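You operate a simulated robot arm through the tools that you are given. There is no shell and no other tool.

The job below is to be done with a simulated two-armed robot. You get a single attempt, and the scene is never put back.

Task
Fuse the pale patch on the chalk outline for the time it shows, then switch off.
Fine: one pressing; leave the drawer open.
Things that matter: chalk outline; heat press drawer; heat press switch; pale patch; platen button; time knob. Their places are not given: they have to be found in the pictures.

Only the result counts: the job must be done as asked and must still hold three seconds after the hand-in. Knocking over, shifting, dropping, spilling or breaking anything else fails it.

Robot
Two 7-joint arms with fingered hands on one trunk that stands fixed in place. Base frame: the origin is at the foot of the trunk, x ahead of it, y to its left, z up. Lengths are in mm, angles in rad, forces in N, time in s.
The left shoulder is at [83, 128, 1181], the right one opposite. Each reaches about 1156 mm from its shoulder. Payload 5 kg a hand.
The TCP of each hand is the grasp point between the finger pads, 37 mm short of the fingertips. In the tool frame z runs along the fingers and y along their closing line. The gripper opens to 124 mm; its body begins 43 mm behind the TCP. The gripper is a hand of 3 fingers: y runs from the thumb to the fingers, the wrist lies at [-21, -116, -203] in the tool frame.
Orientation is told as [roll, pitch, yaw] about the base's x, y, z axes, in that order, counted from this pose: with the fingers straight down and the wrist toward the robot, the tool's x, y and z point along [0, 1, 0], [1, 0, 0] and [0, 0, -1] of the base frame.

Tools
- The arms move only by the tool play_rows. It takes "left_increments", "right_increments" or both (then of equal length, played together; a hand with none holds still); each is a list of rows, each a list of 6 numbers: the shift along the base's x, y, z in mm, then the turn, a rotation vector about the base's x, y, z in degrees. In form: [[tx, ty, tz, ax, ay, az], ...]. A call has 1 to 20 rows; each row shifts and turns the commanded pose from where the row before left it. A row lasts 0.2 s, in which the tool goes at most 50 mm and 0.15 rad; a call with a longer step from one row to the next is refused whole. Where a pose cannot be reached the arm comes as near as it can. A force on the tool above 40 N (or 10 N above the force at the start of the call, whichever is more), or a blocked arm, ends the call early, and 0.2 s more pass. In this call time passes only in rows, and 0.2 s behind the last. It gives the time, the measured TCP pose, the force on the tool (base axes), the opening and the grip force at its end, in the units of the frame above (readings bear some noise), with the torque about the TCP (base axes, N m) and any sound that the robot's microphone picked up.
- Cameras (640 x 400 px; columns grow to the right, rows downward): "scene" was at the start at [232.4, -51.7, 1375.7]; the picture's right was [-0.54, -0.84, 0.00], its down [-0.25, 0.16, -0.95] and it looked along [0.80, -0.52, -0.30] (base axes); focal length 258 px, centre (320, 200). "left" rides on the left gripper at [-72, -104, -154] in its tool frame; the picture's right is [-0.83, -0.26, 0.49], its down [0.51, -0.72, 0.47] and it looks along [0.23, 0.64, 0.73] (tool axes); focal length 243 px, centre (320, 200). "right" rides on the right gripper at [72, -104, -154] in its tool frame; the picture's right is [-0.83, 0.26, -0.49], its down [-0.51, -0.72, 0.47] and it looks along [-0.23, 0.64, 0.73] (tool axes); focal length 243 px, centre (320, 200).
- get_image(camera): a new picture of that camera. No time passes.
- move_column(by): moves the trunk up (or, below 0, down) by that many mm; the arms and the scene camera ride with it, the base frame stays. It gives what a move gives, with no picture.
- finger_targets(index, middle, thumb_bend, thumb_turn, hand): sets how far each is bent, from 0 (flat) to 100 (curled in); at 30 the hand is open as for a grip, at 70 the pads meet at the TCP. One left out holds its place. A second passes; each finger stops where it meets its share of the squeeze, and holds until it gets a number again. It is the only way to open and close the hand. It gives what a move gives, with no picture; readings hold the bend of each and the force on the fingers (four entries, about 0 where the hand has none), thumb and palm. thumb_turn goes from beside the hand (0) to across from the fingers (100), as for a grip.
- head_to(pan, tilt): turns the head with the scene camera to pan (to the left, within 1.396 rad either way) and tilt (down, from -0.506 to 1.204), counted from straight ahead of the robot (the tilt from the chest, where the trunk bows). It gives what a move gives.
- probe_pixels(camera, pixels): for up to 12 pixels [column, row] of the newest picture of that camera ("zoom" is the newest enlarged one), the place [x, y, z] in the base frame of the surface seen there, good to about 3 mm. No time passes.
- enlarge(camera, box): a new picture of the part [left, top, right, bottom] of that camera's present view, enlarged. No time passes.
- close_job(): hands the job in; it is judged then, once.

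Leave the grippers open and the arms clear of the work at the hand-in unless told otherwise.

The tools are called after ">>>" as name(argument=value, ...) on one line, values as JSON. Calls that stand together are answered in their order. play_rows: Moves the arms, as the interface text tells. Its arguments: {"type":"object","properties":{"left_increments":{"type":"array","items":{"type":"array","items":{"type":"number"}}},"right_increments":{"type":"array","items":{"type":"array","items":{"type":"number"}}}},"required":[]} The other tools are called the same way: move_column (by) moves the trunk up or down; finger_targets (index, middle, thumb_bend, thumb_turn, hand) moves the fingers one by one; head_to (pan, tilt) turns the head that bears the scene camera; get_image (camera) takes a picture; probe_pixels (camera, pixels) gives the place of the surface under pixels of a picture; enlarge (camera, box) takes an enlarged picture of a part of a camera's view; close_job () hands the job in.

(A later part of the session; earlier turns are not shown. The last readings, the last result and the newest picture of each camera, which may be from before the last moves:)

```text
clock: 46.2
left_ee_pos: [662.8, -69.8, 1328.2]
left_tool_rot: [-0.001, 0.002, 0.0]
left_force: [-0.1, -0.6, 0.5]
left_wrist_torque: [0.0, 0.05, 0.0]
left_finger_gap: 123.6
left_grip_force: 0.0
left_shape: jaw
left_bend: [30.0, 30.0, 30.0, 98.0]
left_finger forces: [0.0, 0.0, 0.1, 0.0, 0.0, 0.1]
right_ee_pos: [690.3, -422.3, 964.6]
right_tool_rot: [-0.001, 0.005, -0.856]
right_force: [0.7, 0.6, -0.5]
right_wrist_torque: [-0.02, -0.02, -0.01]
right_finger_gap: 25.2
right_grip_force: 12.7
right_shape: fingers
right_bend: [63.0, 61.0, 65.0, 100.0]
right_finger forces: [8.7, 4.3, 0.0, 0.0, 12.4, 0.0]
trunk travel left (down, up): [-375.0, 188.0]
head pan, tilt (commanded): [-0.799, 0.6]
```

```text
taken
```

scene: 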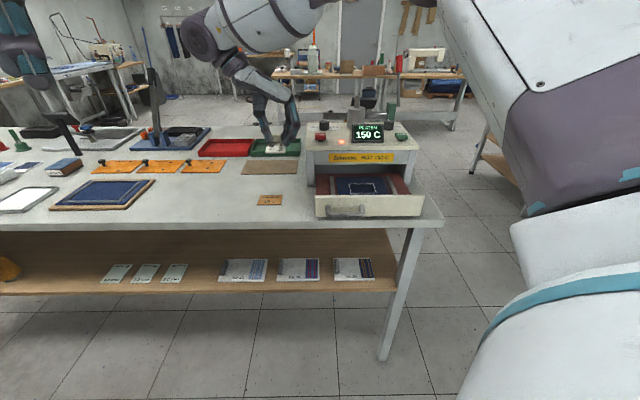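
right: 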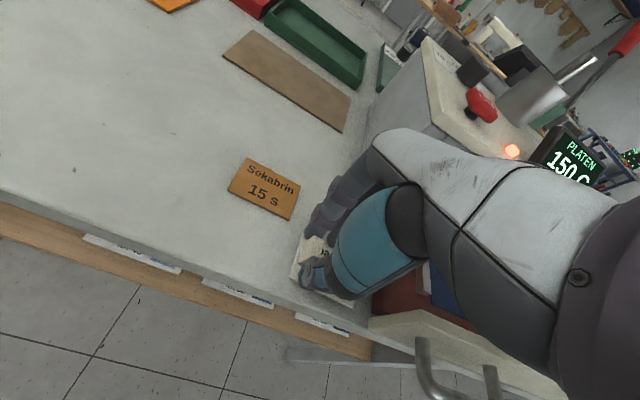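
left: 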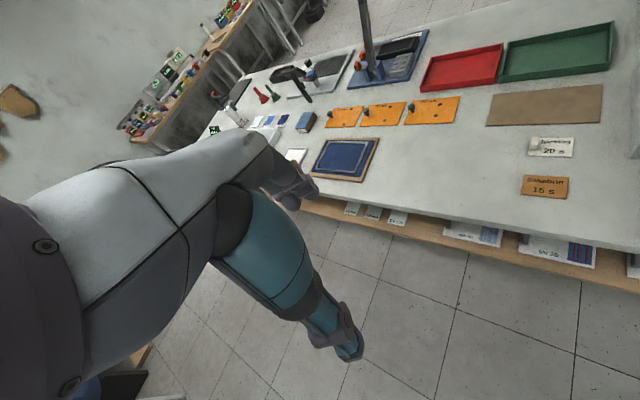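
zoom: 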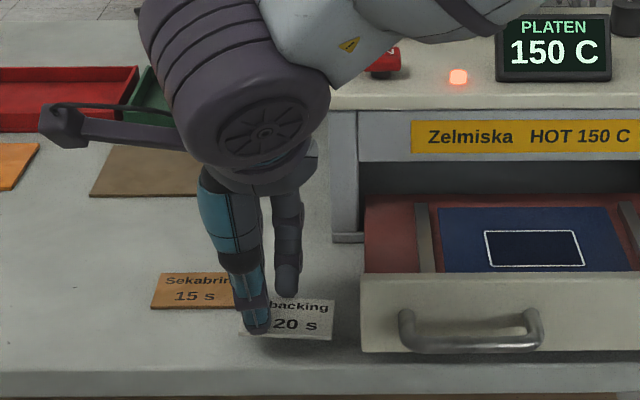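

I check the margin between the patch and the table's front edge by probing the edge at zoom (290,370), (240,370) and the patch's corners.

>>> enlarge(camera="scene", box=[260, 180, 356, 240])

>>> probe_pixels(camera="zoom", pixels=[[200, 200], [200, 230], [200, 250], [200, 270], [200, 285], [225, 180], [225, 145], [150, 178], [60, 100], [100, 190], [60, 200], [130, 230]])

```text
6.67 times, centred on (308, 210) of scene
```

zoom: 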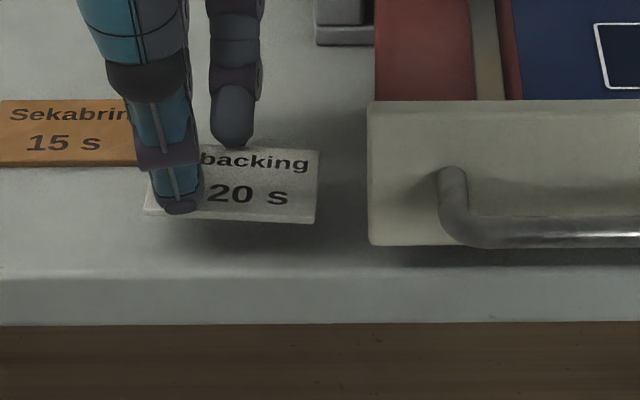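

```text
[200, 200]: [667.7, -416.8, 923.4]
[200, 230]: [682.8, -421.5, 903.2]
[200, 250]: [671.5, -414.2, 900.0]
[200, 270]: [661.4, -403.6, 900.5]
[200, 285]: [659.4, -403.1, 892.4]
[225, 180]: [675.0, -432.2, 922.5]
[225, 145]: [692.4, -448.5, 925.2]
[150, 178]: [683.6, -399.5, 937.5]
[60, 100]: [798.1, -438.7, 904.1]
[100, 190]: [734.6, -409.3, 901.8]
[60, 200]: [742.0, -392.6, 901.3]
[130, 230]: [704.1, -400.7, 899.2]
```

The patch's front edge is only about 6 mm from the table edge, so I shift (+4.3,-12.7) away from the edge, then lower gently to z≈947.

>>> play_rows(right_increments=[[4.3, -12.7, 0, 0, 0, 0], [0, 0, -8, 0, 0, 0], [0, 0, -6, 0, 0, 0], [0, 0, -4, 0, 0, 0]])

>>> enlarge(camera="scene", box=[260, 180, 356, 240])

```text
clock: 47.2
left_ee_pos: [662.3, -69.1, 1330.6]
left_tool_rot: [0.0, 0.0, 0.0]
left_force: [-0.4, 0.1, -0.6]
left_wrist_torque: [0.0, 0.02, -0.01]
left_finger_gap: 123.7
left_grip_force: 0.0
left_shape: jaw
left_bend: [30.0, 30.0, 30.0, 98.0]
left_finger forces: [0.0, 0.0, 0.0, 0.1, 0.0, 0.1]
right_ee_pos: [692.6, -435.3, 946.4]
right_tool_rot: [0.001, 0.001, -0.857]
right_force: [0.3, 0.4, 0.4]
right_wrist_torque: [-0.04, 0.03, -0.05]
right_finger_gap: 25.1
right_grip_force: 12.6
right_shape: fingers
right_bend: [63.0, 61.0, 65.0, 100.0]
right_finger forces: [8.1, 4.3, 0.1, 0.0, 12.7, 0.0]
trunk travel left (down, up): [-375.0, 188.0]
head pan, tilt (commanded): [-0.799, 0.6]
```

```text
6.67 times, centred on (308, 210) of scene
```

zoom: 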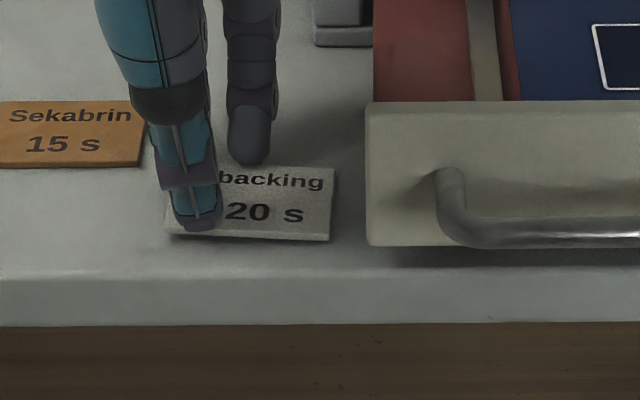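

The patch is a few mm above the table. I lower 3 mm more, then open index/middle/thumb gently.

>>> play_rows(right_increments=[[0, 0, -1.5, 0, 0, 0], [0, 0, -1.5, 0, 0, 0]])

>>> finger_targets(hand="right", index=56, middle=54, thumb_bend=56)

>>> enlarge(camera="scene", box=[260, 180, 356, 240])

```text
clock: 47.8
left_ee_pos: [661.8, -68.5, 1328.8]
left_tool_rot: [0.002, 0.0, -0.001]
left_force: [1.1, 0.4, 0.1]
left_wrist_torque: [-0.02, 0.04, 0.01]
left_finger_gap: 124.1
left_grip_force: 0.2
left_shape: jaw
left_bend: [30.0, 30.0, 30.0, 98.0]
left_finger forces: [0.0, 0.1, 0.1, 0.1, 0.0, 0.0]
right_ee_pos: [693.6, -435.2, 945.0]
right_tool_rot: [0.0, 0.002, -0.855]
right_force: [0.6, -0.3, 3.7]
right_wrist_torque: [-0.27, 0.08, 0.02]
right_finger_gap: 25.0
right_grip_force: 16.3
right_shape: fingers
right_bend: [63.0, 60.0, 65.0, 100.0]
right_finger forces: [7.0, 11.0, 0.1, 0.0, 14.0, 0.0]
trunk travel left (down, up): [-375.0, 188.0]
head pan, tilt (commanded): [-0.799, 0.6]
```

```text
clock: 48.8
left_ee_pos: [661.6, -70.2, 1329.9]
left_tool_rot: [0.0, -0.001, 0.0]
left_force: [-0.8, 0.6, 0.5]
left_wrist_torque: [-0.02, -0.02, 0.01]
left_finger_gap: 124.1
left_grip_force: 0.1
left_shape: jaw
left_bend: [30.0, 30.0, 30.0, 98.0]
left_finger forces: [0.0, 0.0, 0.0, 0.0, 0.0, 0.0]
right_ee_pos: [693.4, -433.6, 944.4]
right_tool_rot: [-0.001, 0.001, -0.857]
right_force: [-0.4, -0.2, -0.8]
right_wrist_torque: [-0.01, 0.0, 0.0]
right_finger_gap: 48.5
right_grip_force: 0.0
right_shape: fingers
right_bend: [56.0, 54.0, 56.0, 100.0]
right_finger forces: [0.1, 0.1, 0.1, 0.0, 0.0, 0.0]
trunk travel left (down, up): [-375.0, 188.0]
head pan, tilt (commanded): [-0.799, 0.6]
```

```text
6.67 times, centred on (308, 210) of scene
```

zoom: 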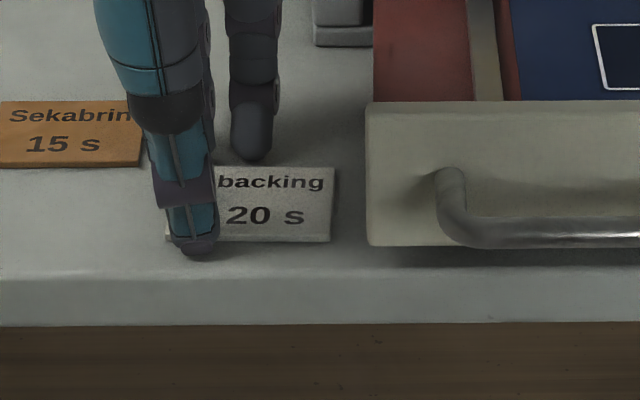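

The patch lies on the table. I rise 80 mm straight up, then turn to yaw about -135° for the better grip.

>>> play_rows(right_increments=[[0, 0, 20, 0, 0, 0], [0, 0, 30, 0, 0, 0], [0, 0, 30, 0, 0, 0], [0, 0, 10, 0, 0, -7.8], [0, 0, 0, 0, 0, -7.8], [0, 0, 0, 0, 0, -7.8], [0, 0, 0, 0, 0, -7.8], [0, 0, 0, 0, 0, -7.8], [0, 0, 0, 0, 0, -7.8], [0, 0, 0, 0, 0, -7.8], [0, 0, 0, 0, 0, -7.8], [0, 0, 0, 0, 0, -7.8], [0, 0, 0, 0, 0, -7.8], [0, 0, 0, 0, 0, -7.9]])

>>> get_image(camera="right")

>>> enlarge(camera="scene", box=[260, 180, 356, 240])

```text
clock: 51.8
left_ee_pos: [661.7, -69.3, 1329.8]
left_tool_rot: [0.0, 0.002, 0.0]
left_force: [1.3, 0.1, 0.1]
left_wrist_torque: [0.0, 0.03, -0.02]
left_finger_gap: 123.6
left_grip_force: 0.1
left_shape: jaw
left_bend: [30.0, 30.0, 30.0, 98.0]
left_finger forces: [0.0, 0.0, 0.0, 0.0, 0.1, 0.0]
right_ee_pos: [693.7, -434.4, 1033.2]
right_tool_rot: [-0.001, 0.002, -2.358]
right_force: [-0.5, -0.1, -1.5]
right_wrist_torque: [0.03, 0.01, -0.01]
right_finger_gap: 48.3
right_grip_force: 0.1
right_shape: fingers
right_bend: [56.0, 54.0, 56.0, 100.0]
right_finger forces: [0.1, 0.0, 0.1, 0.0, 0.0, 0.0]
trunk travel left (down, up): [-375.0, 188.0]
head pan, tilt (commanded): [-0.799, 0.6]
```

```text
taken
```

right: 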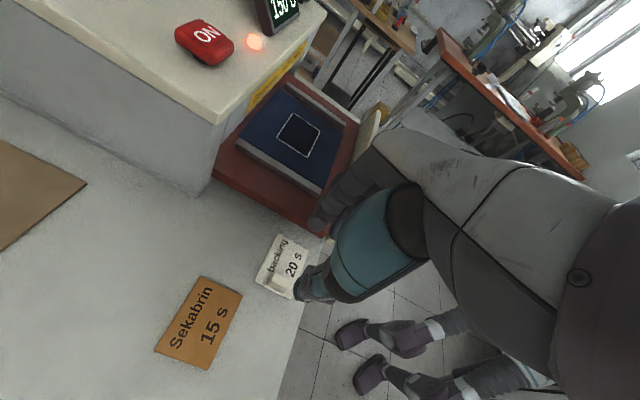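

```text
6.67 times, centred on (308, 210) of scene
```

zoom: 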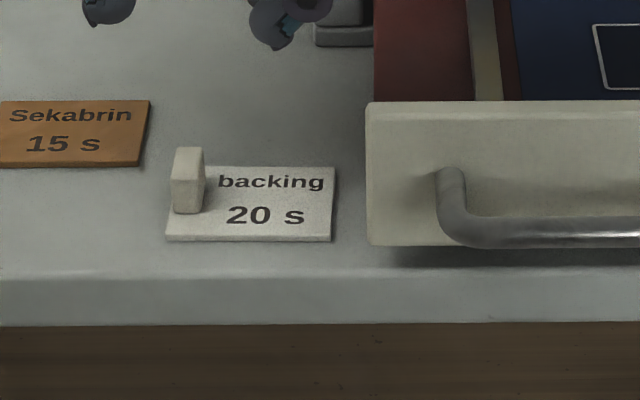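

The patch lies flat and straight, all visible. I probe its corners and the tab in this zoom.

>>> probe_pixels(camera="zoom", pixels=[[168, 235], [330, 235], [333, 170], [250, 236], [188, 150], [177, 152], [201, 152], [188, 190], [175, 205], [203, 175], [202, 205], [215, 170]])

>>> enlarge(camera="right", box=[250, 220, 330, 310])

```text
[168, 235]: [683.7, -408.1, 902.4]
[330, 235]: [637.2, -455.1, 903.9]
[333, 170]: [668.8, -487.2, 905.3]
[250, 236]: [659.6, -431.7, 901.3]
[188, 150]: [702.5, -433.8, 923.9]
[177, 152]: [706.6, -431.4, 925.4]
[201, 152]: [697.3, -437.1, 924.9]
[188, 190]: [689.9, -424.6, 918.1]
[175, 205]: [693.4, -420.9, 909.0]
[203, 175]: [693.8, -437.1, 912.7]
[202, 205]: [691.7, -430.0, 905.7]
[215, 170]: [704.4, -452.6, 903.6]
```

```text
4.44 times, centred on (290, 265) of right
```

zoom: 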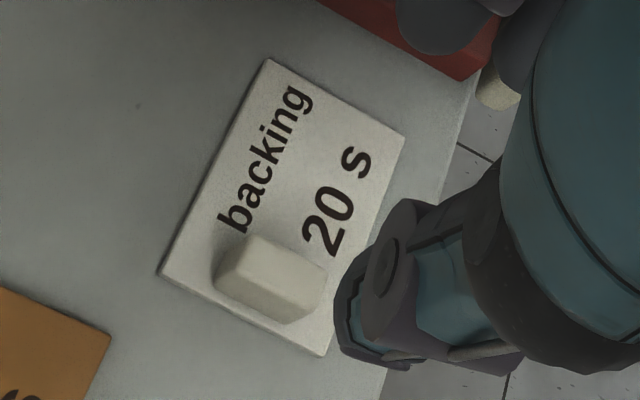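

>>> probe_pixels(camera="zoom", pixels=[[269, 63], [402, 140], [323, 350], [164, 274], [280, 265], [253, 240], [320, 272], [295, 290], [235, 265], [285, 250], [275, 280], [290, 130]])

```text
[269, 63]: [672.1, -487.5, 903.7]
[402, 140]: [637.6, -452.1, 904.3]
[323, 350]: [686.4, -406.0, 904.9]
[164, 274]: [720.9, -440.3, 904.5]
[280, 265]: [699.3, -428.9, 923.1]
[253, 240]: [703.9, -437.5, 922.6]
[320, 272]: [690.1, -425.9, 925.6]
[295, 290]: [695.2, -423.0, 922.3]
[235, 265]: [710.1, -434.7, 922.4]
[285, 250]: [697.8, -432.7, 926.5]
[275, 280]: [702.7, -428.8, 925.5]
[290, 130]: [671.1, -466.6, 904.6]
```

The patch is at centre (679,-446.5), yaw ≈44.3°; tab centre (698.5,-429.5). Camera check gives a needed shift of about (+5.2,+5.2). I shift and lower to z≈960, keeping a look.

>>> play_rows(right_increments=[[5.2, 5.2, 0, 0, 0, 0], [0, 0, -25, 0, 0, 0], [0, 0, -25, 0, 0, 0], [0, 0, -20, 0, 0, 0]])

>>> enlarge(camera="right", box=[260, 180, 380, 310])

>>> enlarge(camera="scene", box=[250, 150, 346, 230])

```text
clock: 52.8
left_ee_pos: [661.8, -68.3, 1329.3]
left_tool_rot: [0.0, 0.002, 0.0]
left_force: [-0.3, -0.2, 0.1]
left_wrist_torque: [-0.02, 0.04, -0.03]
left_finger_gap: 123.7
left_grip_force: 0.1
left_shape: jaw
left_bend: [30.0, 30.0, 30.0, 98.0]
left_finger forces: [0.1, 0.1, 0.1, 0.0, 0.1, 0.0]
right_ee_pos: [698.8, -429.0, 963.0]
right_tool_rot: [0.001, 0.001, -2.357]
right_force: [0.6, 0.6, -0.6]
right_wrist_torque: [0.01, 0.04, 0.02]
right_finger_gap: 48.4
right_grip_force: 0.0
right_shape: fingers
right_bend: [56.0, 54.0, 56.0, 100.0]
right_finger forces: [0.0, 0.0, 0.0, 0.0, 0.0, 0.0]
trunk travel left (down, up): [-375.0, 188.0]
head pan, tilt (commanded): [-0.799, 0.6]
```

```text
3.08 times, centred on (320, 245) of right
```

zoom: 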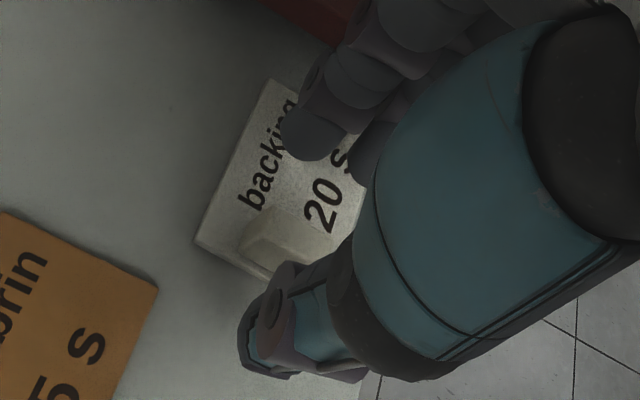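

```text
5.00 times, centred on (298, 190) of scene
```

zoom: 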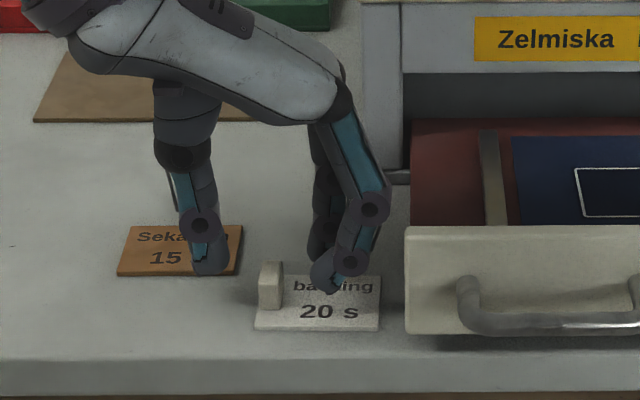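

From the side, the tab is centred between the thumb (tip ≈(212,270)) and the fingers (tip ≈(325,285)). I lower 15 mm to z≈948.

>>> play_rows(right_increments=[[0, 0, -8, 0, 0, 0], [0, 0, -7, 0, 0, 0]])

>>> enlarge(camera="scene", box=[270, 175, 334, 225])

```text
clock: 53.4
left_ee_pos: [661.5, -69.4, 1330.4]
left_tool_rot: [0.001, 0.002, -0.002]
left_force: [1.3, -0.2, -0.1]
left_wrist_torque: [-0.01, 0.02, -0.02]
left_finger_gap: 123.7
left_grip_force: 0.2
left_shape: jaw
left_bend: [30.0, 30.0, 30.0, 98.0]
left_finger forces: [0.1, 0.1, 0.1, 0.0, 0.0, 0.0]
right_ee_pos: [699.0, -429.6, 949.3]
right_tool_rot: [0.0, 0.001, -2.354]
right_force: [0.1, 0.1, -0.8]
right_wrist_torque: [-0.01, 0.03, -0.01]
right_finger_gap: 48.8
right_grip_force: 0.0
right_shape: fingers
right_bend: [56.0, 54.0, 56.0, 100.0]
right_finger forces: [0.0, 0.0, 0.0, 0.0, 0.0, 0.1]
trunk travel left (down, up): [-375.0, 188.0]
head pan, tilt (commanded): [-0.799, 0.6]
```

```text
8.00 times, centred on (302, 200) of scene
```

zoom: 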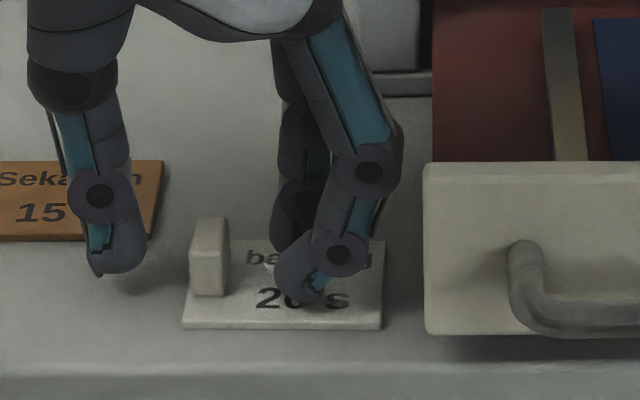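

Well centred. I close index, middle and thumb on the tab.

>>> finger_targets(hand="right", index=72, middle=72, thumb_bend=72)

>>> enlarge(camera="scene", box=[270, 175, 334, 225])

```text
clock: 54.4
left_ee_pos: [660.8, -69.6, 1329.8]
left_tool_rot: [-0.001, -0.001, 0.0]
left_force: [-0.2, -0.2, 0.4]
left_wrist_torque: [-0.01, 0.04, 0.01]
left_finger_gap: 123.6
left_grip_force: 0.0
left_shape: jaw
left_bend: [30.0, 30.0, 30.0, 98.0]
left_finger forces: [0.0, 0.0, 0.1, 0.0, 0.1, 0.0]
right_ee_pos: [699.0, -429.4, 948.0]
right_tool_rot: [0.0, 0.003, -2.356]
right_force: [1.3, -0.6, 0.4]
right_wrist_torque: [0.0, -0.02, 0.02]
right_finger_gap: 13.7
right_grip_force: 9.7
right_shape: fingers
right_bend: [71.0, 71.0, 68.0, 100.0]
right_finger forces: [5.6, 4.3, 0.0, 0.0, 9.7, 0.0]
trunk travel left (down, up): [-375.0, 188.0]
head pan, tilt (commanded): [-0.799, 0.6]
```

```text
8.00 times, centred on (302, 200) of scene
```

zoom: 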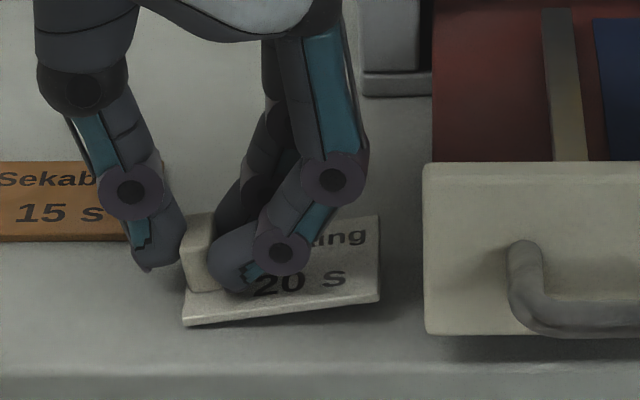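

The patch has tilted or turned in the grip: front edge now from (185,325) to (380,300). I probe its corners.

>>> probe_pixels(camera="zoom", pixels=[[187, 318], [377, 296], [377, 222], [280, 310], [330, 300], [360, 260], [345, 235], [195, 225], [210, 230], [195, 280]])

>>> enlarge(camera="right", box=[260, 180, 380, 310])

```text
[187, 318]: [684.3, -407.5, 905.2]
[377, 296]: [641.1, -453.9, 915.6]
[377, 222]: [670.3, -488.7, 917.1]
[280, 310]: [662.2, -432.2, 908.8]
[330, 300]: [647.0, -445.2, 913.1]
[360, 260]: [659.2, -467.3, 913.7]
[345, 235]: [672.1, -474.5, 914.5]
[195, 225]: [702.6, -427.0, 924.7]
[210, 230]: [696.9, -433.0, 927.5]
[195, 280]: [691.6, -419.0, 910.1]
```

```text
3.08 times, centred on (320, 245) of right
```

zoom: 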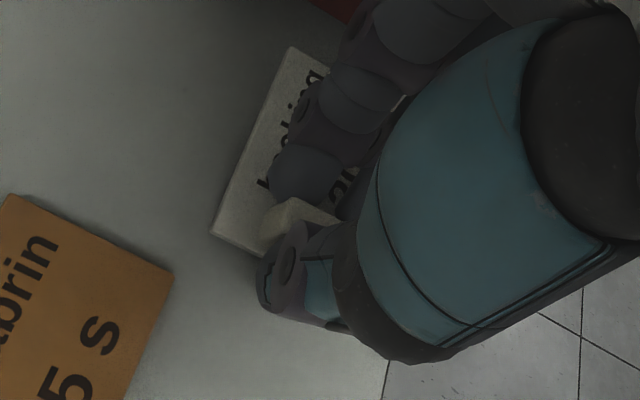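

The patch keeps its yaw but its right end is raised about 11 mm (≈10° tilt). I can level it by tilting the hand. I lift 40 mm first and measure.

>>> play_rows(right_increments=[[0, 0, 6, 0, 0, 0], [0, 0, 12, 0, 0, 0], [0, 0, 22, 0, 0, 0]])

>>> enlarge(camera="scene", box=[270, 160, 334, 210])

```text
clock: 55.2
left_ee_pos: [661.9, -68.6, 1329.9]
left_tool_rot: [-0.001, 0.0, 0.001]
left_force: [0.6, 0.9, -0.7]
left_wrist_torque: [-0.02, -0.02, 0.04]
left_finger_gap: 123.8
left_grip_force: 0.1
left_shape: jaw
left_bend: [30.0, 30.0, 30.0, 98.0]
left_finger forces: [0.1, 0.0, 0.0, 0.0, 0.1, 0.0]
right_ee_pos: [697.9, -429.2, 990.3]
right_tool_rot: [-0.001, 0.002, -2.355]
right_force: [0.1, -1.0, 0.0]
right_wrist_torque: [-0.02, -0.05, 0.03]
right_finger_gap: 13.9
right_grip_force: 9.7
right_shape: fingers
right_bend: [71.0, 71.0, 68.0, 100.0]
right_finger forces: [5.5, 4.3, 0.0, 0.1, 9.7, 0.1]
trunk travel left (down, up): [-375.0, 188.0]
head pan, tilt (commanded): [-0.799, 0.6]
```

```text
8.00 times, centred on (302, 185) of scene
```

zoom: 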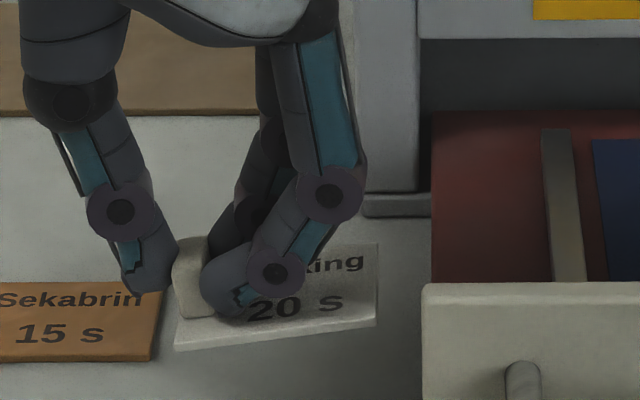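

>>> probe_pixels(camera="zoom", pixels=[[178, 340], [375, 318], [376, 250], [260, 332], [320, 325], [375, 285], [350, 250], [350, 300], [220, 338], [185, 245], [205, 242], [180, 312]])

```text
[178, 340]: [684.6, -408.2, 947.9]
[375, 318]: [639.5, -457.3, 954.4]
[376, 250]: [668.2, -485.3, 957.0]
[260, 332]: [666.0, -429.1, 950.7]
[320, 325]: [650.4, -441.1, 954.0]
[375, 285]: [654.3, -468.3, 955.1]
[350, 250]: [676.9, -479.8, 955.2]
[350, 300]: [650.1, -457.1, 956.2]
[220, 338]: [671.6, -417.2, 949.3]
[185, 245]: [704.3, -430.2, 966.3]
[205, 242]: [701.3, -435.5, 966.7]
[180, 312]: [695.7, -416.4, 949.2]
```

The tilt is about 6° (right end up), yaw about 46°. I level the patch by turning the hand 6° about the press's depth axis (rotation vector (4.2,-4.2,0)°), while rising to z≈1040.

>>> play_rows(right_increments=[[0, 0, 17, 1.4, -1.4, 0], [0, 0, 17, 1.4, -1.4, 0], [0, 0, 17, 1.4, -1.4, 0]])

>>> enlarge(camera="scene", box=[270, 135, 334, 185])

```text
clock: 56.0
left_ee_pos: [660.5, -69.4, 1330.6]
left_tool_rot: [0.0, 0.0, 0.001]
left_force: [-0.1, -0.6, -1.1]
left_wrist_torque: [0.04, -0.03, 0.02]
left_finger_gap: 123.9
left_grip_force: 0.0
left_shape: jaw
left_bend: [30.0, 30.0, 30.0, 98.0]
left_finger forces: [0.0, 0.0, 0.0, 0.0, 0.0, 0.1]
right_ee_pos: [698.8, -430.1, 1040.2]
right_tool_rot: [0.0, 0.105, -2.356]
right_force: [-0.1, 0.1, 0.2]
right_wrist_torque: [0.01, -0.06, -0.02]
right_finger_gap: 14.0
right_grip_force: 10.0
right_shape: fingers
right_bend: [71.0, 71.0, 68.0, 100.0]
right_finger forces: [5.5, 4.3, 0.0, 0.0, 9.8, 0.1]
trunk travel left (down, up): [-375.0, 188.0]
head pan, tilt (commanded): [-0.799, 0.6]
```

```text
8.00 times, centred on (302, 160) of scene
```

zoom: 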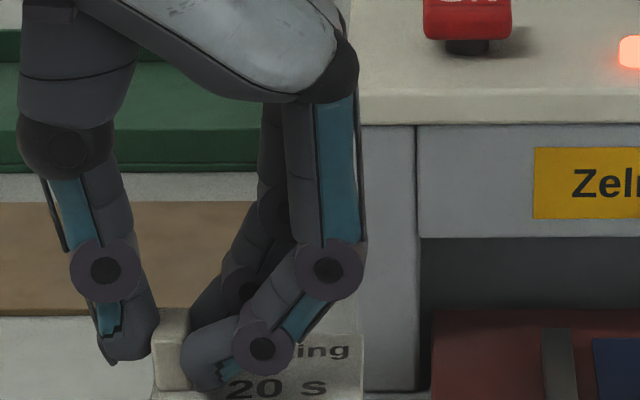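

Level now. I traverse to above the outline, TCP about (604.4,-617), at z≈1050.

>>> play_rows(right_increments=[[0, 0, 10, 0, 0, 0], [-18.8, -37.4, 0, 0, 0, 0], [-18.8, -37.4, 0, 0, 0, 0], [-18.8, -37.4, 0, 0, 0, 0], [-18.8, -37.4, 0, 0, 0, 0], [-18.8, -37.4, 0, 0, 0, 0]])

>>> get_image(camera="scene")

>>> enlarge(camera="scene", box=[310, 120, 438, 220])

>>> get_image(camera="right")

```text
clock: 57.4
left_ee_pos: [660.1, -70.7, 1330.8]
left_tool_rot: [0.003, -0.001, 0.0]
left_force: [0.3, -0.2, 0.5]
left_wrist_torque: [0.02, -0.03, -0.01]
left_finger_gap: 123.7
left_grip_force: 0.1
left_shape: jaw
left_bend: [30.0, 30.0, 30.0, 98.0]
left_finger forces: [0.0, 0.0, 0.0, 0.0, 0.0, 0.0]
right_ee_pos: [603.2, -617.3, 1049.5]
right_tool_rot: [0.0, 0.107, -2.355]
right_force: [-0.2, -0.7, 0.6]
right_wrist_torque: [0.05, -0.04, 0.03]
right_finger_gap: 14.1
right_grip_force: 9.4
right_shape: fingers
right_bend: [71.0, 71.0, 68.0, 100.0]
right_finger forces: [5.5, 4.3, 0.0, 0.1, 9.5, 0.0]
trunk travel left (down, up): [-375.0, 188.0]
head pan, tilt (commanded): [-0.799, 0.6]
```

```text
taken
```

scene: 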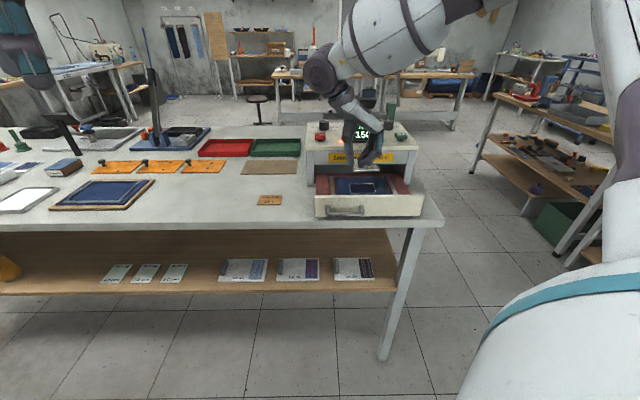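

```text
4.00 times, centred on (374, 170) of scene
```

zoom: 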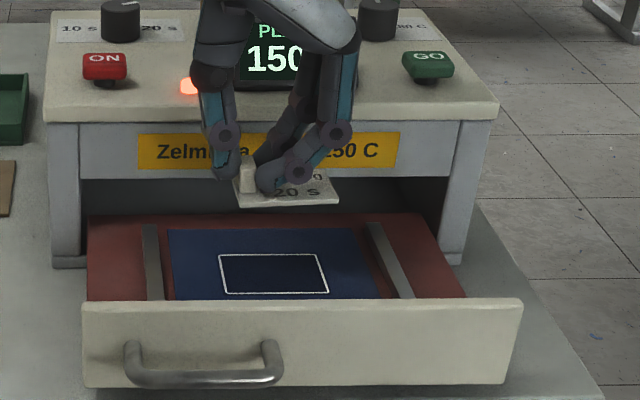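

```text
taken
```

right: 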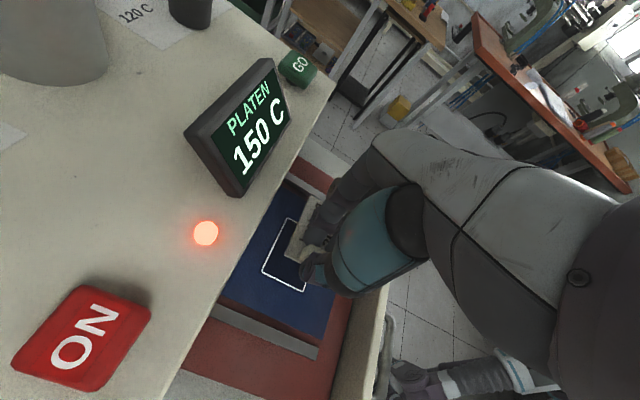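

Now I zoom on the patch and the outline together in the scene view.

>>> enlarge(camera="scene", box=[352, 155, 408, 200])

```text
8.89 times, centred on (380, 178) of scene
```

zoom: 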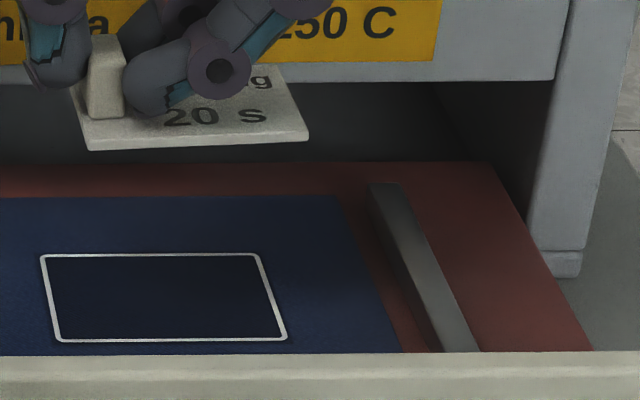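

>>> probe_pixels(camera="zoom", pixels=[[44, 257], [256, 255], [282, 338], [60, 340], [150, 257], [170, 340], [51, 300], [269, 297], [90, 142], [306, 136], [285, 68], [200, 140]])

>>> probe_pixels(camera="zoom", pixels=[[100, 257], [200, 256], [110, 340], [230, 339], [160, 300], [297, 100], [150, 140], [250, 138], [240, 110], [270, 75], [100, 45], [115, 45]])

```text
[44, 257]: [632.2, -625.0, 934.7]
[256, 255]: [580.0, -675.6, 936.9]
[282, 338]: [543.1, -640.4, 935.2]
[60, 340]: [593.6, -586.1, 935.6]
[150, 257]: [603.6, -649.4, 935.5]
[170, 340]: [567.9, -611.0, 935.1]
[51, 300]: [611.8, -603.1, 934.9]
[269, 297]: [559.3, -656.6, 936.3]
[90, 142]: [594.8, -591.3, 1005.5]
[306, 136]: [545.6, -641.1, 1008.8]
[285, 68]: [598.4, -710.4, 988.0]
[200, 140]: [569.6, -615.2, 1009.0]
```

```text
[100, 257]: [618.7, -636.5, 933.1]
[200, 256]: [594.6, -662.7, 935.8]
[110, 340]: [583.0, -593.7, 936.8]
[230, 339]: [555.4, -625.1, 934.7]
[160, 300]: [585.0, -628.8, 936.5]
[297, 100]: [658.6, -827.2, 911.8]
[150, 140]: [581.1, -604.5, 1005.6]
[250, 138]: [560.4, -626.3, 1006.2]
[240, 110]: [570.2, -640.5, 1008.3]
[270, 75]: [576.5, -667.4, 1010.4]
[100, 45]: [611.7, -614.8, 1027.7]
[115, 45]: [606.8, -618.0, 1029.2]
```

The outline spans u from -5 to 68 and v from 835 to 888 (centre (587,-632)), 73×53 mm; the patch (68×46) hangs over it, within about 1 mm in both directions and yaw equal within 0.5°. I lower 58 mm and look.

>>> play_rows(right_increments=[[0.7, 0.7, -16, 0, 0, 0], [0, 0, -16, 0, 0, 0], [0, 0, -14, 0, 0, 0], [0, 0, -10, 0, 0, 0]])

>>> enlarge(camera="scene", box=[352, 165, 408, 200])

>>> enlarge(camera="scene", box=[310, 100, 438, 220])

>>> get_image(camera="right")

```text
clock: 58.4
left_ee_pos: [661.1, -68.9, 1329.9]
left_tool_rot: [0.001, 0.002, 0.002]
left_force: [-0.4, 0.4, 0.9]
left_wrist_torque: [0.0, 0.03, 0.02]
left_finger_gap: 123.4
left_grip_force: 0.0
left_shape: jaw
left_bend: [30.0, 30.0, 30.0, 98.0]
left_finger forces: [0.0, 0.0, 0.0, 0.0, 0.0, 0.1]
right_ee_pos: [603.9, -617.1, 993.5]
right_tool_rot: [-0.001, 0.108, -2.356]
right_force: [0.2, -0.4, -0.5]
right_wrist_torque: [0.04, 0.02, -0.01]
right_finger_gap: 13.7
right_grip_force: 8.9
right_shape: fingers
right_bend: [71.0, 71.0, 68.0, 100.0]
right_finger forces: [5.4, 4.4, 0.0, 0.1, 9.5, 0.1]
trunk travel left (down, up): [-375.0, 188.0]
head pan, tilt (commanded): [-0.799, 0.6]
```

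```text
11.43 times, centred on (380, 182) of scene
```

zoom: 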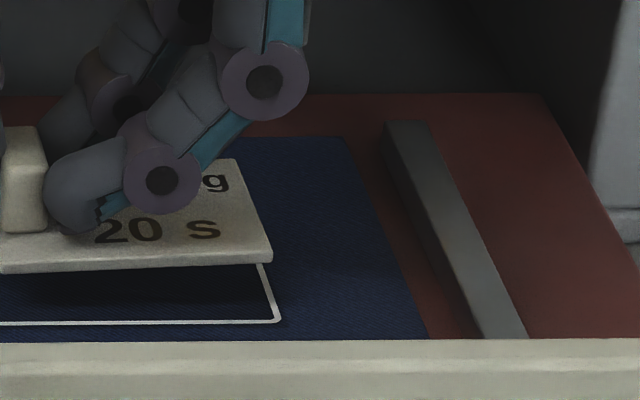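

```text
3.33 times, centred on (374, 160) of scene
```

zoom: 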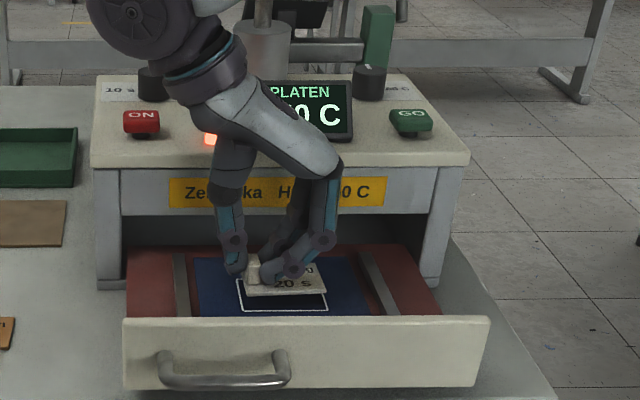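

```text
taken
```

right: 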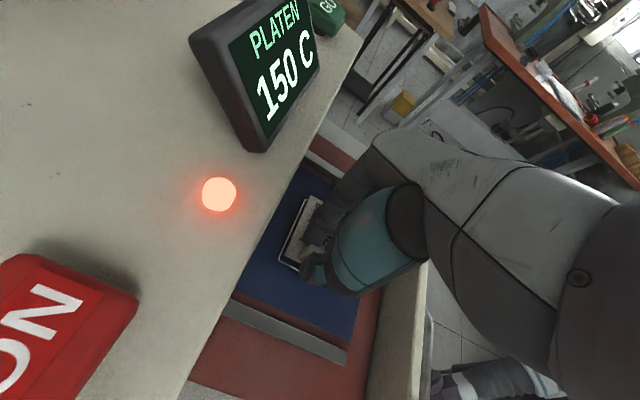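

The patch is about 12 mm above the floor and lines up. I enlarge the right camera view around (300,240) to see the outline's other edges against the patch.

>>> enlarge(camera="right", box=[260, 180, 340, 280])

>>> enlarge(camera="scene", box=[338, 165, 394, 200])

```text
4.00 times, centred on (300, 230) of right
```

zoom: 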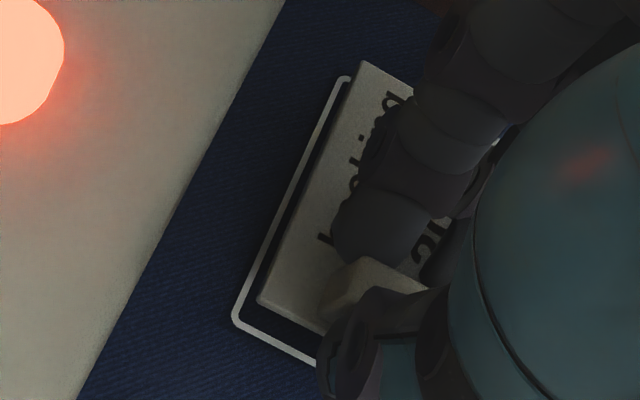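

```text
11.43 times, centred on (366, 182) of scene
```

zoom: 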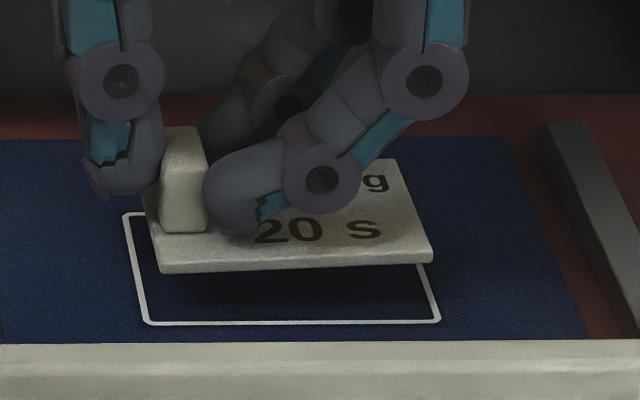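

I probe the patch and outline corners in this zoom once more before the last descent.

>>> probe_pixels(camera="zoom", pixels=[[162, 262], [430, 254], [392, 164], [300, 258], [412, 210], [220, 260], [148, 320], [437, 318], [126, 217], [300, 322], [137, 270], [426, 280]])

>>> enlarge(camera="right", box=[260, 180, 340, 280])

>>> probe_pixels(camera="zoom", pixels=[[262, 298], [365, 66], [310, 185], [236, 318], [344, 80], [290, 200], [310, 328], [290, 352], [320, 262], [285, 245]])

```text
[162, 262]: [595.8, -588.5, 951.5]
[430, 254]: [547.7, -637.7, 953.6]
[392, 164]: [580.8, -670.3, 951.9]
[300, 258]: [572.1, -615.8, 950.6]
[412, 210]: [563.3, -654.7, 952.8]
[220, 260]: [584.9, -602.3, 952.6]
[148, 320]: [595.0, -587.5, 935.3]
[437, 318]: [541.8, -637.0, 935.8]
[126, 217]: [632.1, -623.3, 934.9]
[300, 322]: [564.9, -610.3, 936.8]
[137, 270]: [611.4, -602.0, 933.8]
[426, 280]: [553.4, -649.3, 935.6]
```

```text
4.00 times, centred on (300, 230) of right
```

zoom: 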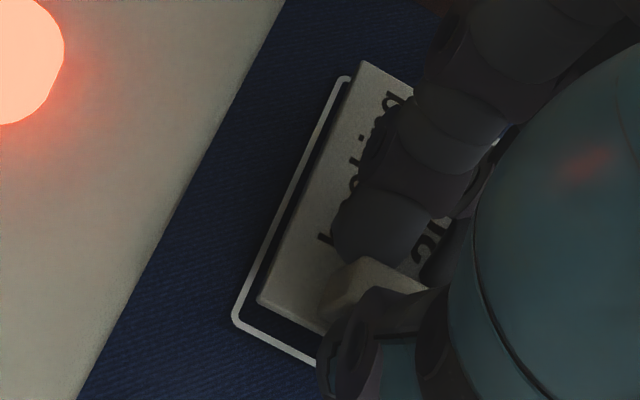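

```text
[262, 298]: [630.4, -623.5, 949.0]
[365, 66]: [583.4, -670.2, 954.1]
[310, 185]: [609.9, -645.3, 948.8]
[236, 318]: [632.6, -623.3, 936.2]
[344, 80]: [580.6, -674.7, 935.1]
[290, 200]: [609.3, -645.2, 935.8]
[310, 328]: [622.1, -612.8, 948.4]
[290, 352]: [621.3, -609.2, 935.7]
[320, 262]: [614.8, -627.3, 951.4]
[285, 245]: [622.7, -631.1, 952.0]
```

Probes and picture agree within 2–3 mm. I lower 9 mm more (to about 3 mm above the floor) with a small shift (-0.9,+0.1), then compare directly.

>>> play_rows(right_increments=[[-0.9, 0.1, -5, 0, 0, 0], [0, 0, -4, 0, 0, 0]])

>>> enlarge(camera="scene", box=[340, 167, 388, 197])

>>> enlarge(camera="right", box=[270, 185, 334, 265])

```text
clock: 59.0
left_ee_pos: [661.7, -69.6, 1329.7]
left_tool_rot: [-0.001, 0.001, 0.0]
left_force: [-0.1, 0.5, 0.3]
left_wrist_torque: [0.03, -0.01, -0.02]
left_finger_gap: 123.8
left_grip_force: 0.2
left_shape: jaw
left_bend: [30.0, 30.0, 30.0, 98.0]
left_finger forces: [0.0, 0.1, 0.0, 0.0, 0.1, 0.1]
right_ee_pos: [603.8, -615.3, 984.6]
right_tool_rot: [0.0, 0.106, -2.357]
right_force: [0.8, 0.5, -0.1]
right_wrist_torque: [-0.02, 0.02, 0.01]
right_finger_gap: 14.1
right_grip_force: 9.4
right_shape: fingers
right_bend: [71.0, 71.0, 68.0, 100.0]
right_finger forces: [5.4, 4.3, 0.1, 0.0, 9.5, 0.1]
trunk travel left (down, up): [-375.0, 188.0]
head pan, tilt (commanded): [-0.799, 0.6]
```

```text
13.33 times, centred on (364, 182) of scene
```

zoom: 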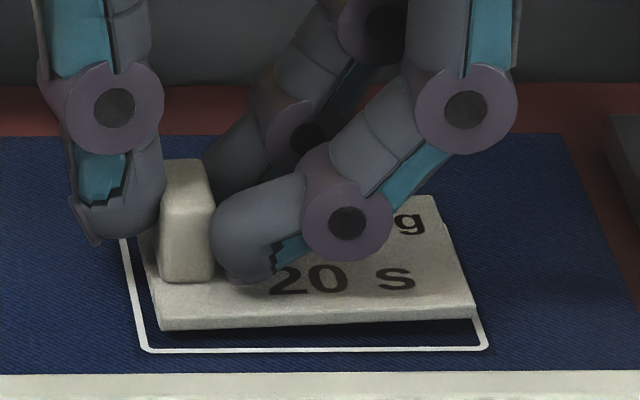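

```text
5.00 times, centred on (302, 225) of right
```

zoom: 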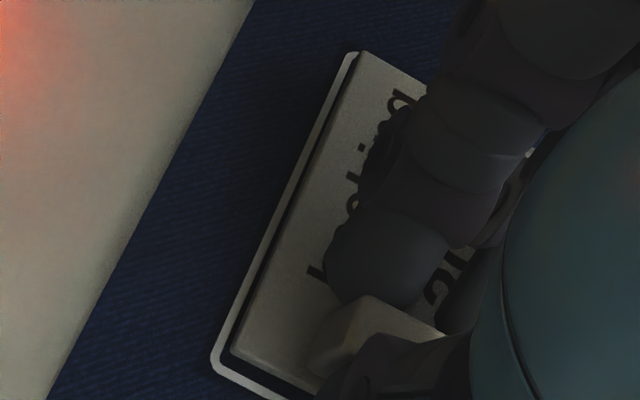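

The patch sits inside the outline: left margin ≈2.8 mm, right ≈1.9 mm, front ≈3–4 mm, back a little. I lower the last ~3.5 mm.

>>> play_rows(right_increments=[[0, 0, -2, 0, 0, 0], [0, 0, -1.5, 0, 0, 0]])

>>> enlarge(camera="scene", box=[340, 167, 388, 197])

```text
clock: 59.6
left_ee_pos: [661.9, -68.6, 1330.5]
left_tool_rot: [0.0, 0.001, -0.001]
left_force: [0.3, 0.8, 0.3]
left_wrist_torque: [-0.02, 0.01, -0.02]
left_finger_gap: 123.7
left_grip_force: 0.2
left_shape: jaw
left_bend: [30.0, 30.0, 30.0, 98.0]
left_finger forces: [0.0, 0.0, 0.0, 0.0, 0.1, 0.0]
right_ee_pos: [604.5, -614.6, 980.6]
right_tool_rot: [-0.001, 0.106, -2.354]
right_force: [0.5, -0.3, 1.4]
right_wrist_torque: [-0.01, -0.02, -0.01]
right_finger_gap: 13.6
right_grip_force: 9.9
right_shape: fingers
right_bend: [71.0, 71.0, 68.0, 100.0]
right_finger forces: [5.9, 4.2, 0.0, 0.0, 9.7, 0.0]
trunk travel left (down, up): [-375.0, 188.0]
head pan, tilt (commanded): [-0.799, 0.6]
```

```text
13.33 times, centred on (364, 182) of scene
```

zoom: 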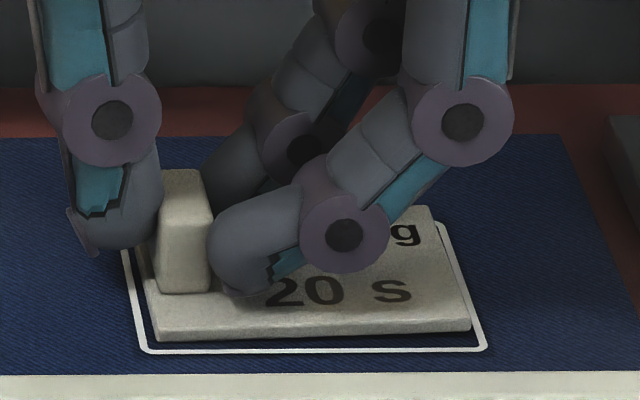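

The patch's left edge touches the floor and margins are even (≈2.8 mm left, ≈3.2 mm right). I open just a little first (so the fingertips do not drag on the patch), then rise 6 mm and open further.

>>> finger_targets(hand="right", index=68.5, middle=68.5, thumb_bend=65.5)

>>> enlarge(camera="scene", box=[340, 167, 388, 197])

```text
clock: 60.6
left_ee_pos: [662.1, -70.0, 1331.5]
left_tool_rot: [-0.001, 0.0, 0.001]
left_force: [0.1, -0.4, -0.6]
left_wrist_torque: [0.03, 0.01, 0.01]
left_finger_gap: 123.6
left_grip_force: 0.1
left_shape: jaw
left_bend: [30.0, 30.0, 30.0, 98.0]
left_finger forces: [0.0, 0.1, 0.0, 0.1, 0.0, 0.0]
right_ee_pos: [603.3, -615.8, 981.5]
right_tool_rot: [0.0, 0.107, -2.357]
right_force: [-0.3, 0.0, -0.3]
right_wrist_torque: [0.0, 0.01, 0.04]
right_finger_gap: 17.9
right_grip_force: 0.8
right_shape: fingers
right_bend: [68.0, 68.0, 65.0, 100.0]
right_finger forces: [0.3, 0.2, 0.0, 0.0, 0.5, 0.0]
trunk travel left (down, up): [-375.0, 188.0]
head pan, tilt (commanded): [-0.799, 0.6]
```

```text
13.33 times, centred on (364, 182) of scene
```

zoom: 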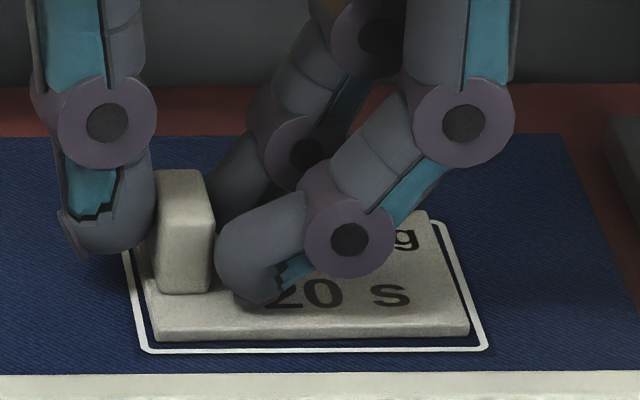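

The patch now lies flat. The fingers still brush the tab (0.3–0.5 N), so I open a bit more.

>>> finger_targets(hand="right", index=67, middle=67, thumb_bend=62)

>>> enlarge(camera="scene", box=[340, 167, 388, 197])

```text
clock: 61.6
left_ee_pos: [662.6, -68.7, 1329.7]
left_tool_rot: [-0.001, -0.001, -0.001]
left_force: [1.2, -0.4, 0.4]
left_wrist_torque: [0.0, 0.03, 0.02]
left_finger_gap: 123.7
left_grip_force: 0.0
left_shape: jaw
left_bend: [30.0, 30.0, 30.0, 98.0]
left_finger forces: [0.0, 0.1, 0.0, 0.1, 0.0, 0.0]
right_ee_pos: [605.3, -614.8, 980.3]
right_tool_rot: [0.0, 0.107, -2.357]
right_force: [-0.8, 0.6, 0.1]
right_wrist_torque: [-0.01, 0.03, -0.01]
right_finger_gap: 22.6
right_grip_force: 0.1
right_shape: fingers
right_bend: [67.0, 67.0, 62.0, 100.0]
right_finger forces: [0.0, 0.1, 0.0, 0.1, 0.0, 0.0]
trunk travel left (down, up): [-375.0, 188.0]
head pan, tilt (commanded): [-0.799, 0.6]
```

```text
13.33 times, centred on (364, 182) of scene
```

zoom: 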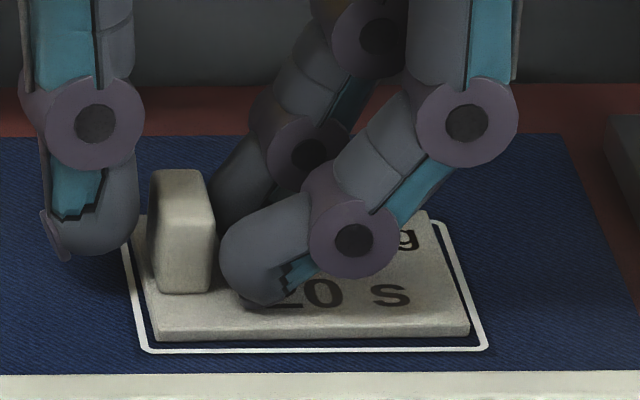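

The tab is free (forces 0) and the patch lies well within the outline. I rise 6 mm, open the fingers further, then rise clear.

>>> play_rows(right_increments=[[0, 0, 3, 0, 0, 0], [0, 0, 4, 0, 0, 0]])

>>> finger_targets(hand="right", index=60, middle=60, thumb_bend=58)

>>> play_rows(right_increments=[[0, 0, 10, 0, 0, 0], [0, 0, 20, 0, 0, 0], [0, 0, 30, 0, 0, 0], [0, 0, 40, 0, 0, 0], [0, 0, 40, 0, 0, 0]])

>>> enlarge(camera="scene", box=[340, 167, 388, 197])

```text
clock: 62.2
left_ee_pos: [661.7, -69.3, 1330.8]
left_tool_rot: [0.0, 0.002, 0.0]
left_force: [0.3, 0.4, 0.5]
left_wrist_torque: [0.0, 0.0, -0.02]
left_finger_gap: 123.9
left_grip_force: 0.0
left_shape: jaw
left_bend: [30.0, 30.0, 30.0, 98.0]
left_finger forces: [0.0, 0.0, 0.1, 0.0, 0.0, 0.0]
right_ee_pos: [604.7, -615.4, 987.9]
right_tool_rot: [0.001, 0.104, -2.356]
right_force: [0.6, -0.7, 0.6]
right_wrist_torque: [-0.02, 0.03, -0.01]
right_finger_gap: 22.4
right_grip_force: 0.1
right_shape: fingers
right_bend: [67.0, 67.0, 62.0, 100.0]
right_finger forces: [0.1, 0.1, 0.0, 0.1, 0.0, 0.0]
trunk travel left (down, up): [-375.0, 188.0]
head pan, tilt (commanded): [-0.799, 0.6]
```

```text
clock: 63.2
left_ee_pos: [661.7, -69.3, 1330.5]
left_tool_rot: [0.001, 0.002, 0.0]
left_force: [0.1, 0.6, -1.1]
left_wrist_torque: [-0.05, 0.0, 0.02]
left_finger_gap: 123.6
left_grip_force: 0.0
left_shape: jaw
left_bend: [30.0, 30.0, 30.0, 98.0]
left_finger forces: [0.0, 0.0, 0.0, 0.0, 0.0, 0.1]
right_ee_pos: [605.1, -615.7, 987.3]
right_tool_rot: [0.001, 0.106, -2.356]
right_force: [0.0, 0.0, 0.4]
right_wrist_torque: [-0.02, -0.03, 0.04]
right_finger_gap: 40.5
right_grip_force: 0.0
right_shape: fingers
right_bend: [60.0, 60.0, 57.0, 100.0]
right_finger forces: [0.1, 0.0, 0.0, 0.0, 0.0, 0.1]
trunk travel left (down, up): [-375.0, 188.0]
head pan, tilt (commanded): [-0.799, 0.6]
```

```text
clock: 64.4
left_ee_pos: [660.7, -67.8, 1330.5]
left_tool_rot: [-0.002, 0.0, 0.0]
left_force: [-0.2, 0.0, -0.7]
left_wrist_torque: [0.01, -0.02, 0.02]
left_finger_gap: 123.6
left_grip_force: 0.1
left_shape: jaw
left_bend: [30.0, 30.0, 30.0, 98.0]
left_finger forces: [0.0, 0.1, 0.1, 0.1, 0.1, 0.1]
right_ee_pos: [602.4, -614.1, 1131.7]
right_tool_rot: [0.0, 0.104, -2.357]
right_force: [-0.7, 0.2, 0.0]
right_wrist_torque: [0.04, -0.07, -0.02]
right_finger_gap: 40.6
right_grip_force: 0.0
right_shape: fingers
right_bend: [60.0, 60.0, 57.0, 100.0]
right_finger forces: [0.0, 0.0, 0.0, 0.0, 0.1, 0.0]
trunk travel left (down, up): [-375.0, 188.0]
head pan, tilt (commanded): [-0.799, 0.6]
```

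```text
13.33 times, centred on (364, 182) of scene
```

zoom: 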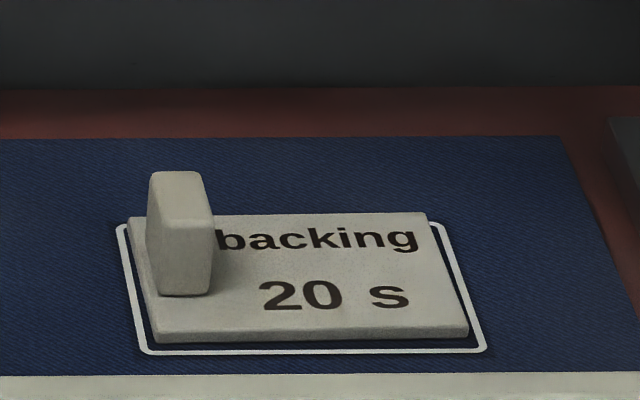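

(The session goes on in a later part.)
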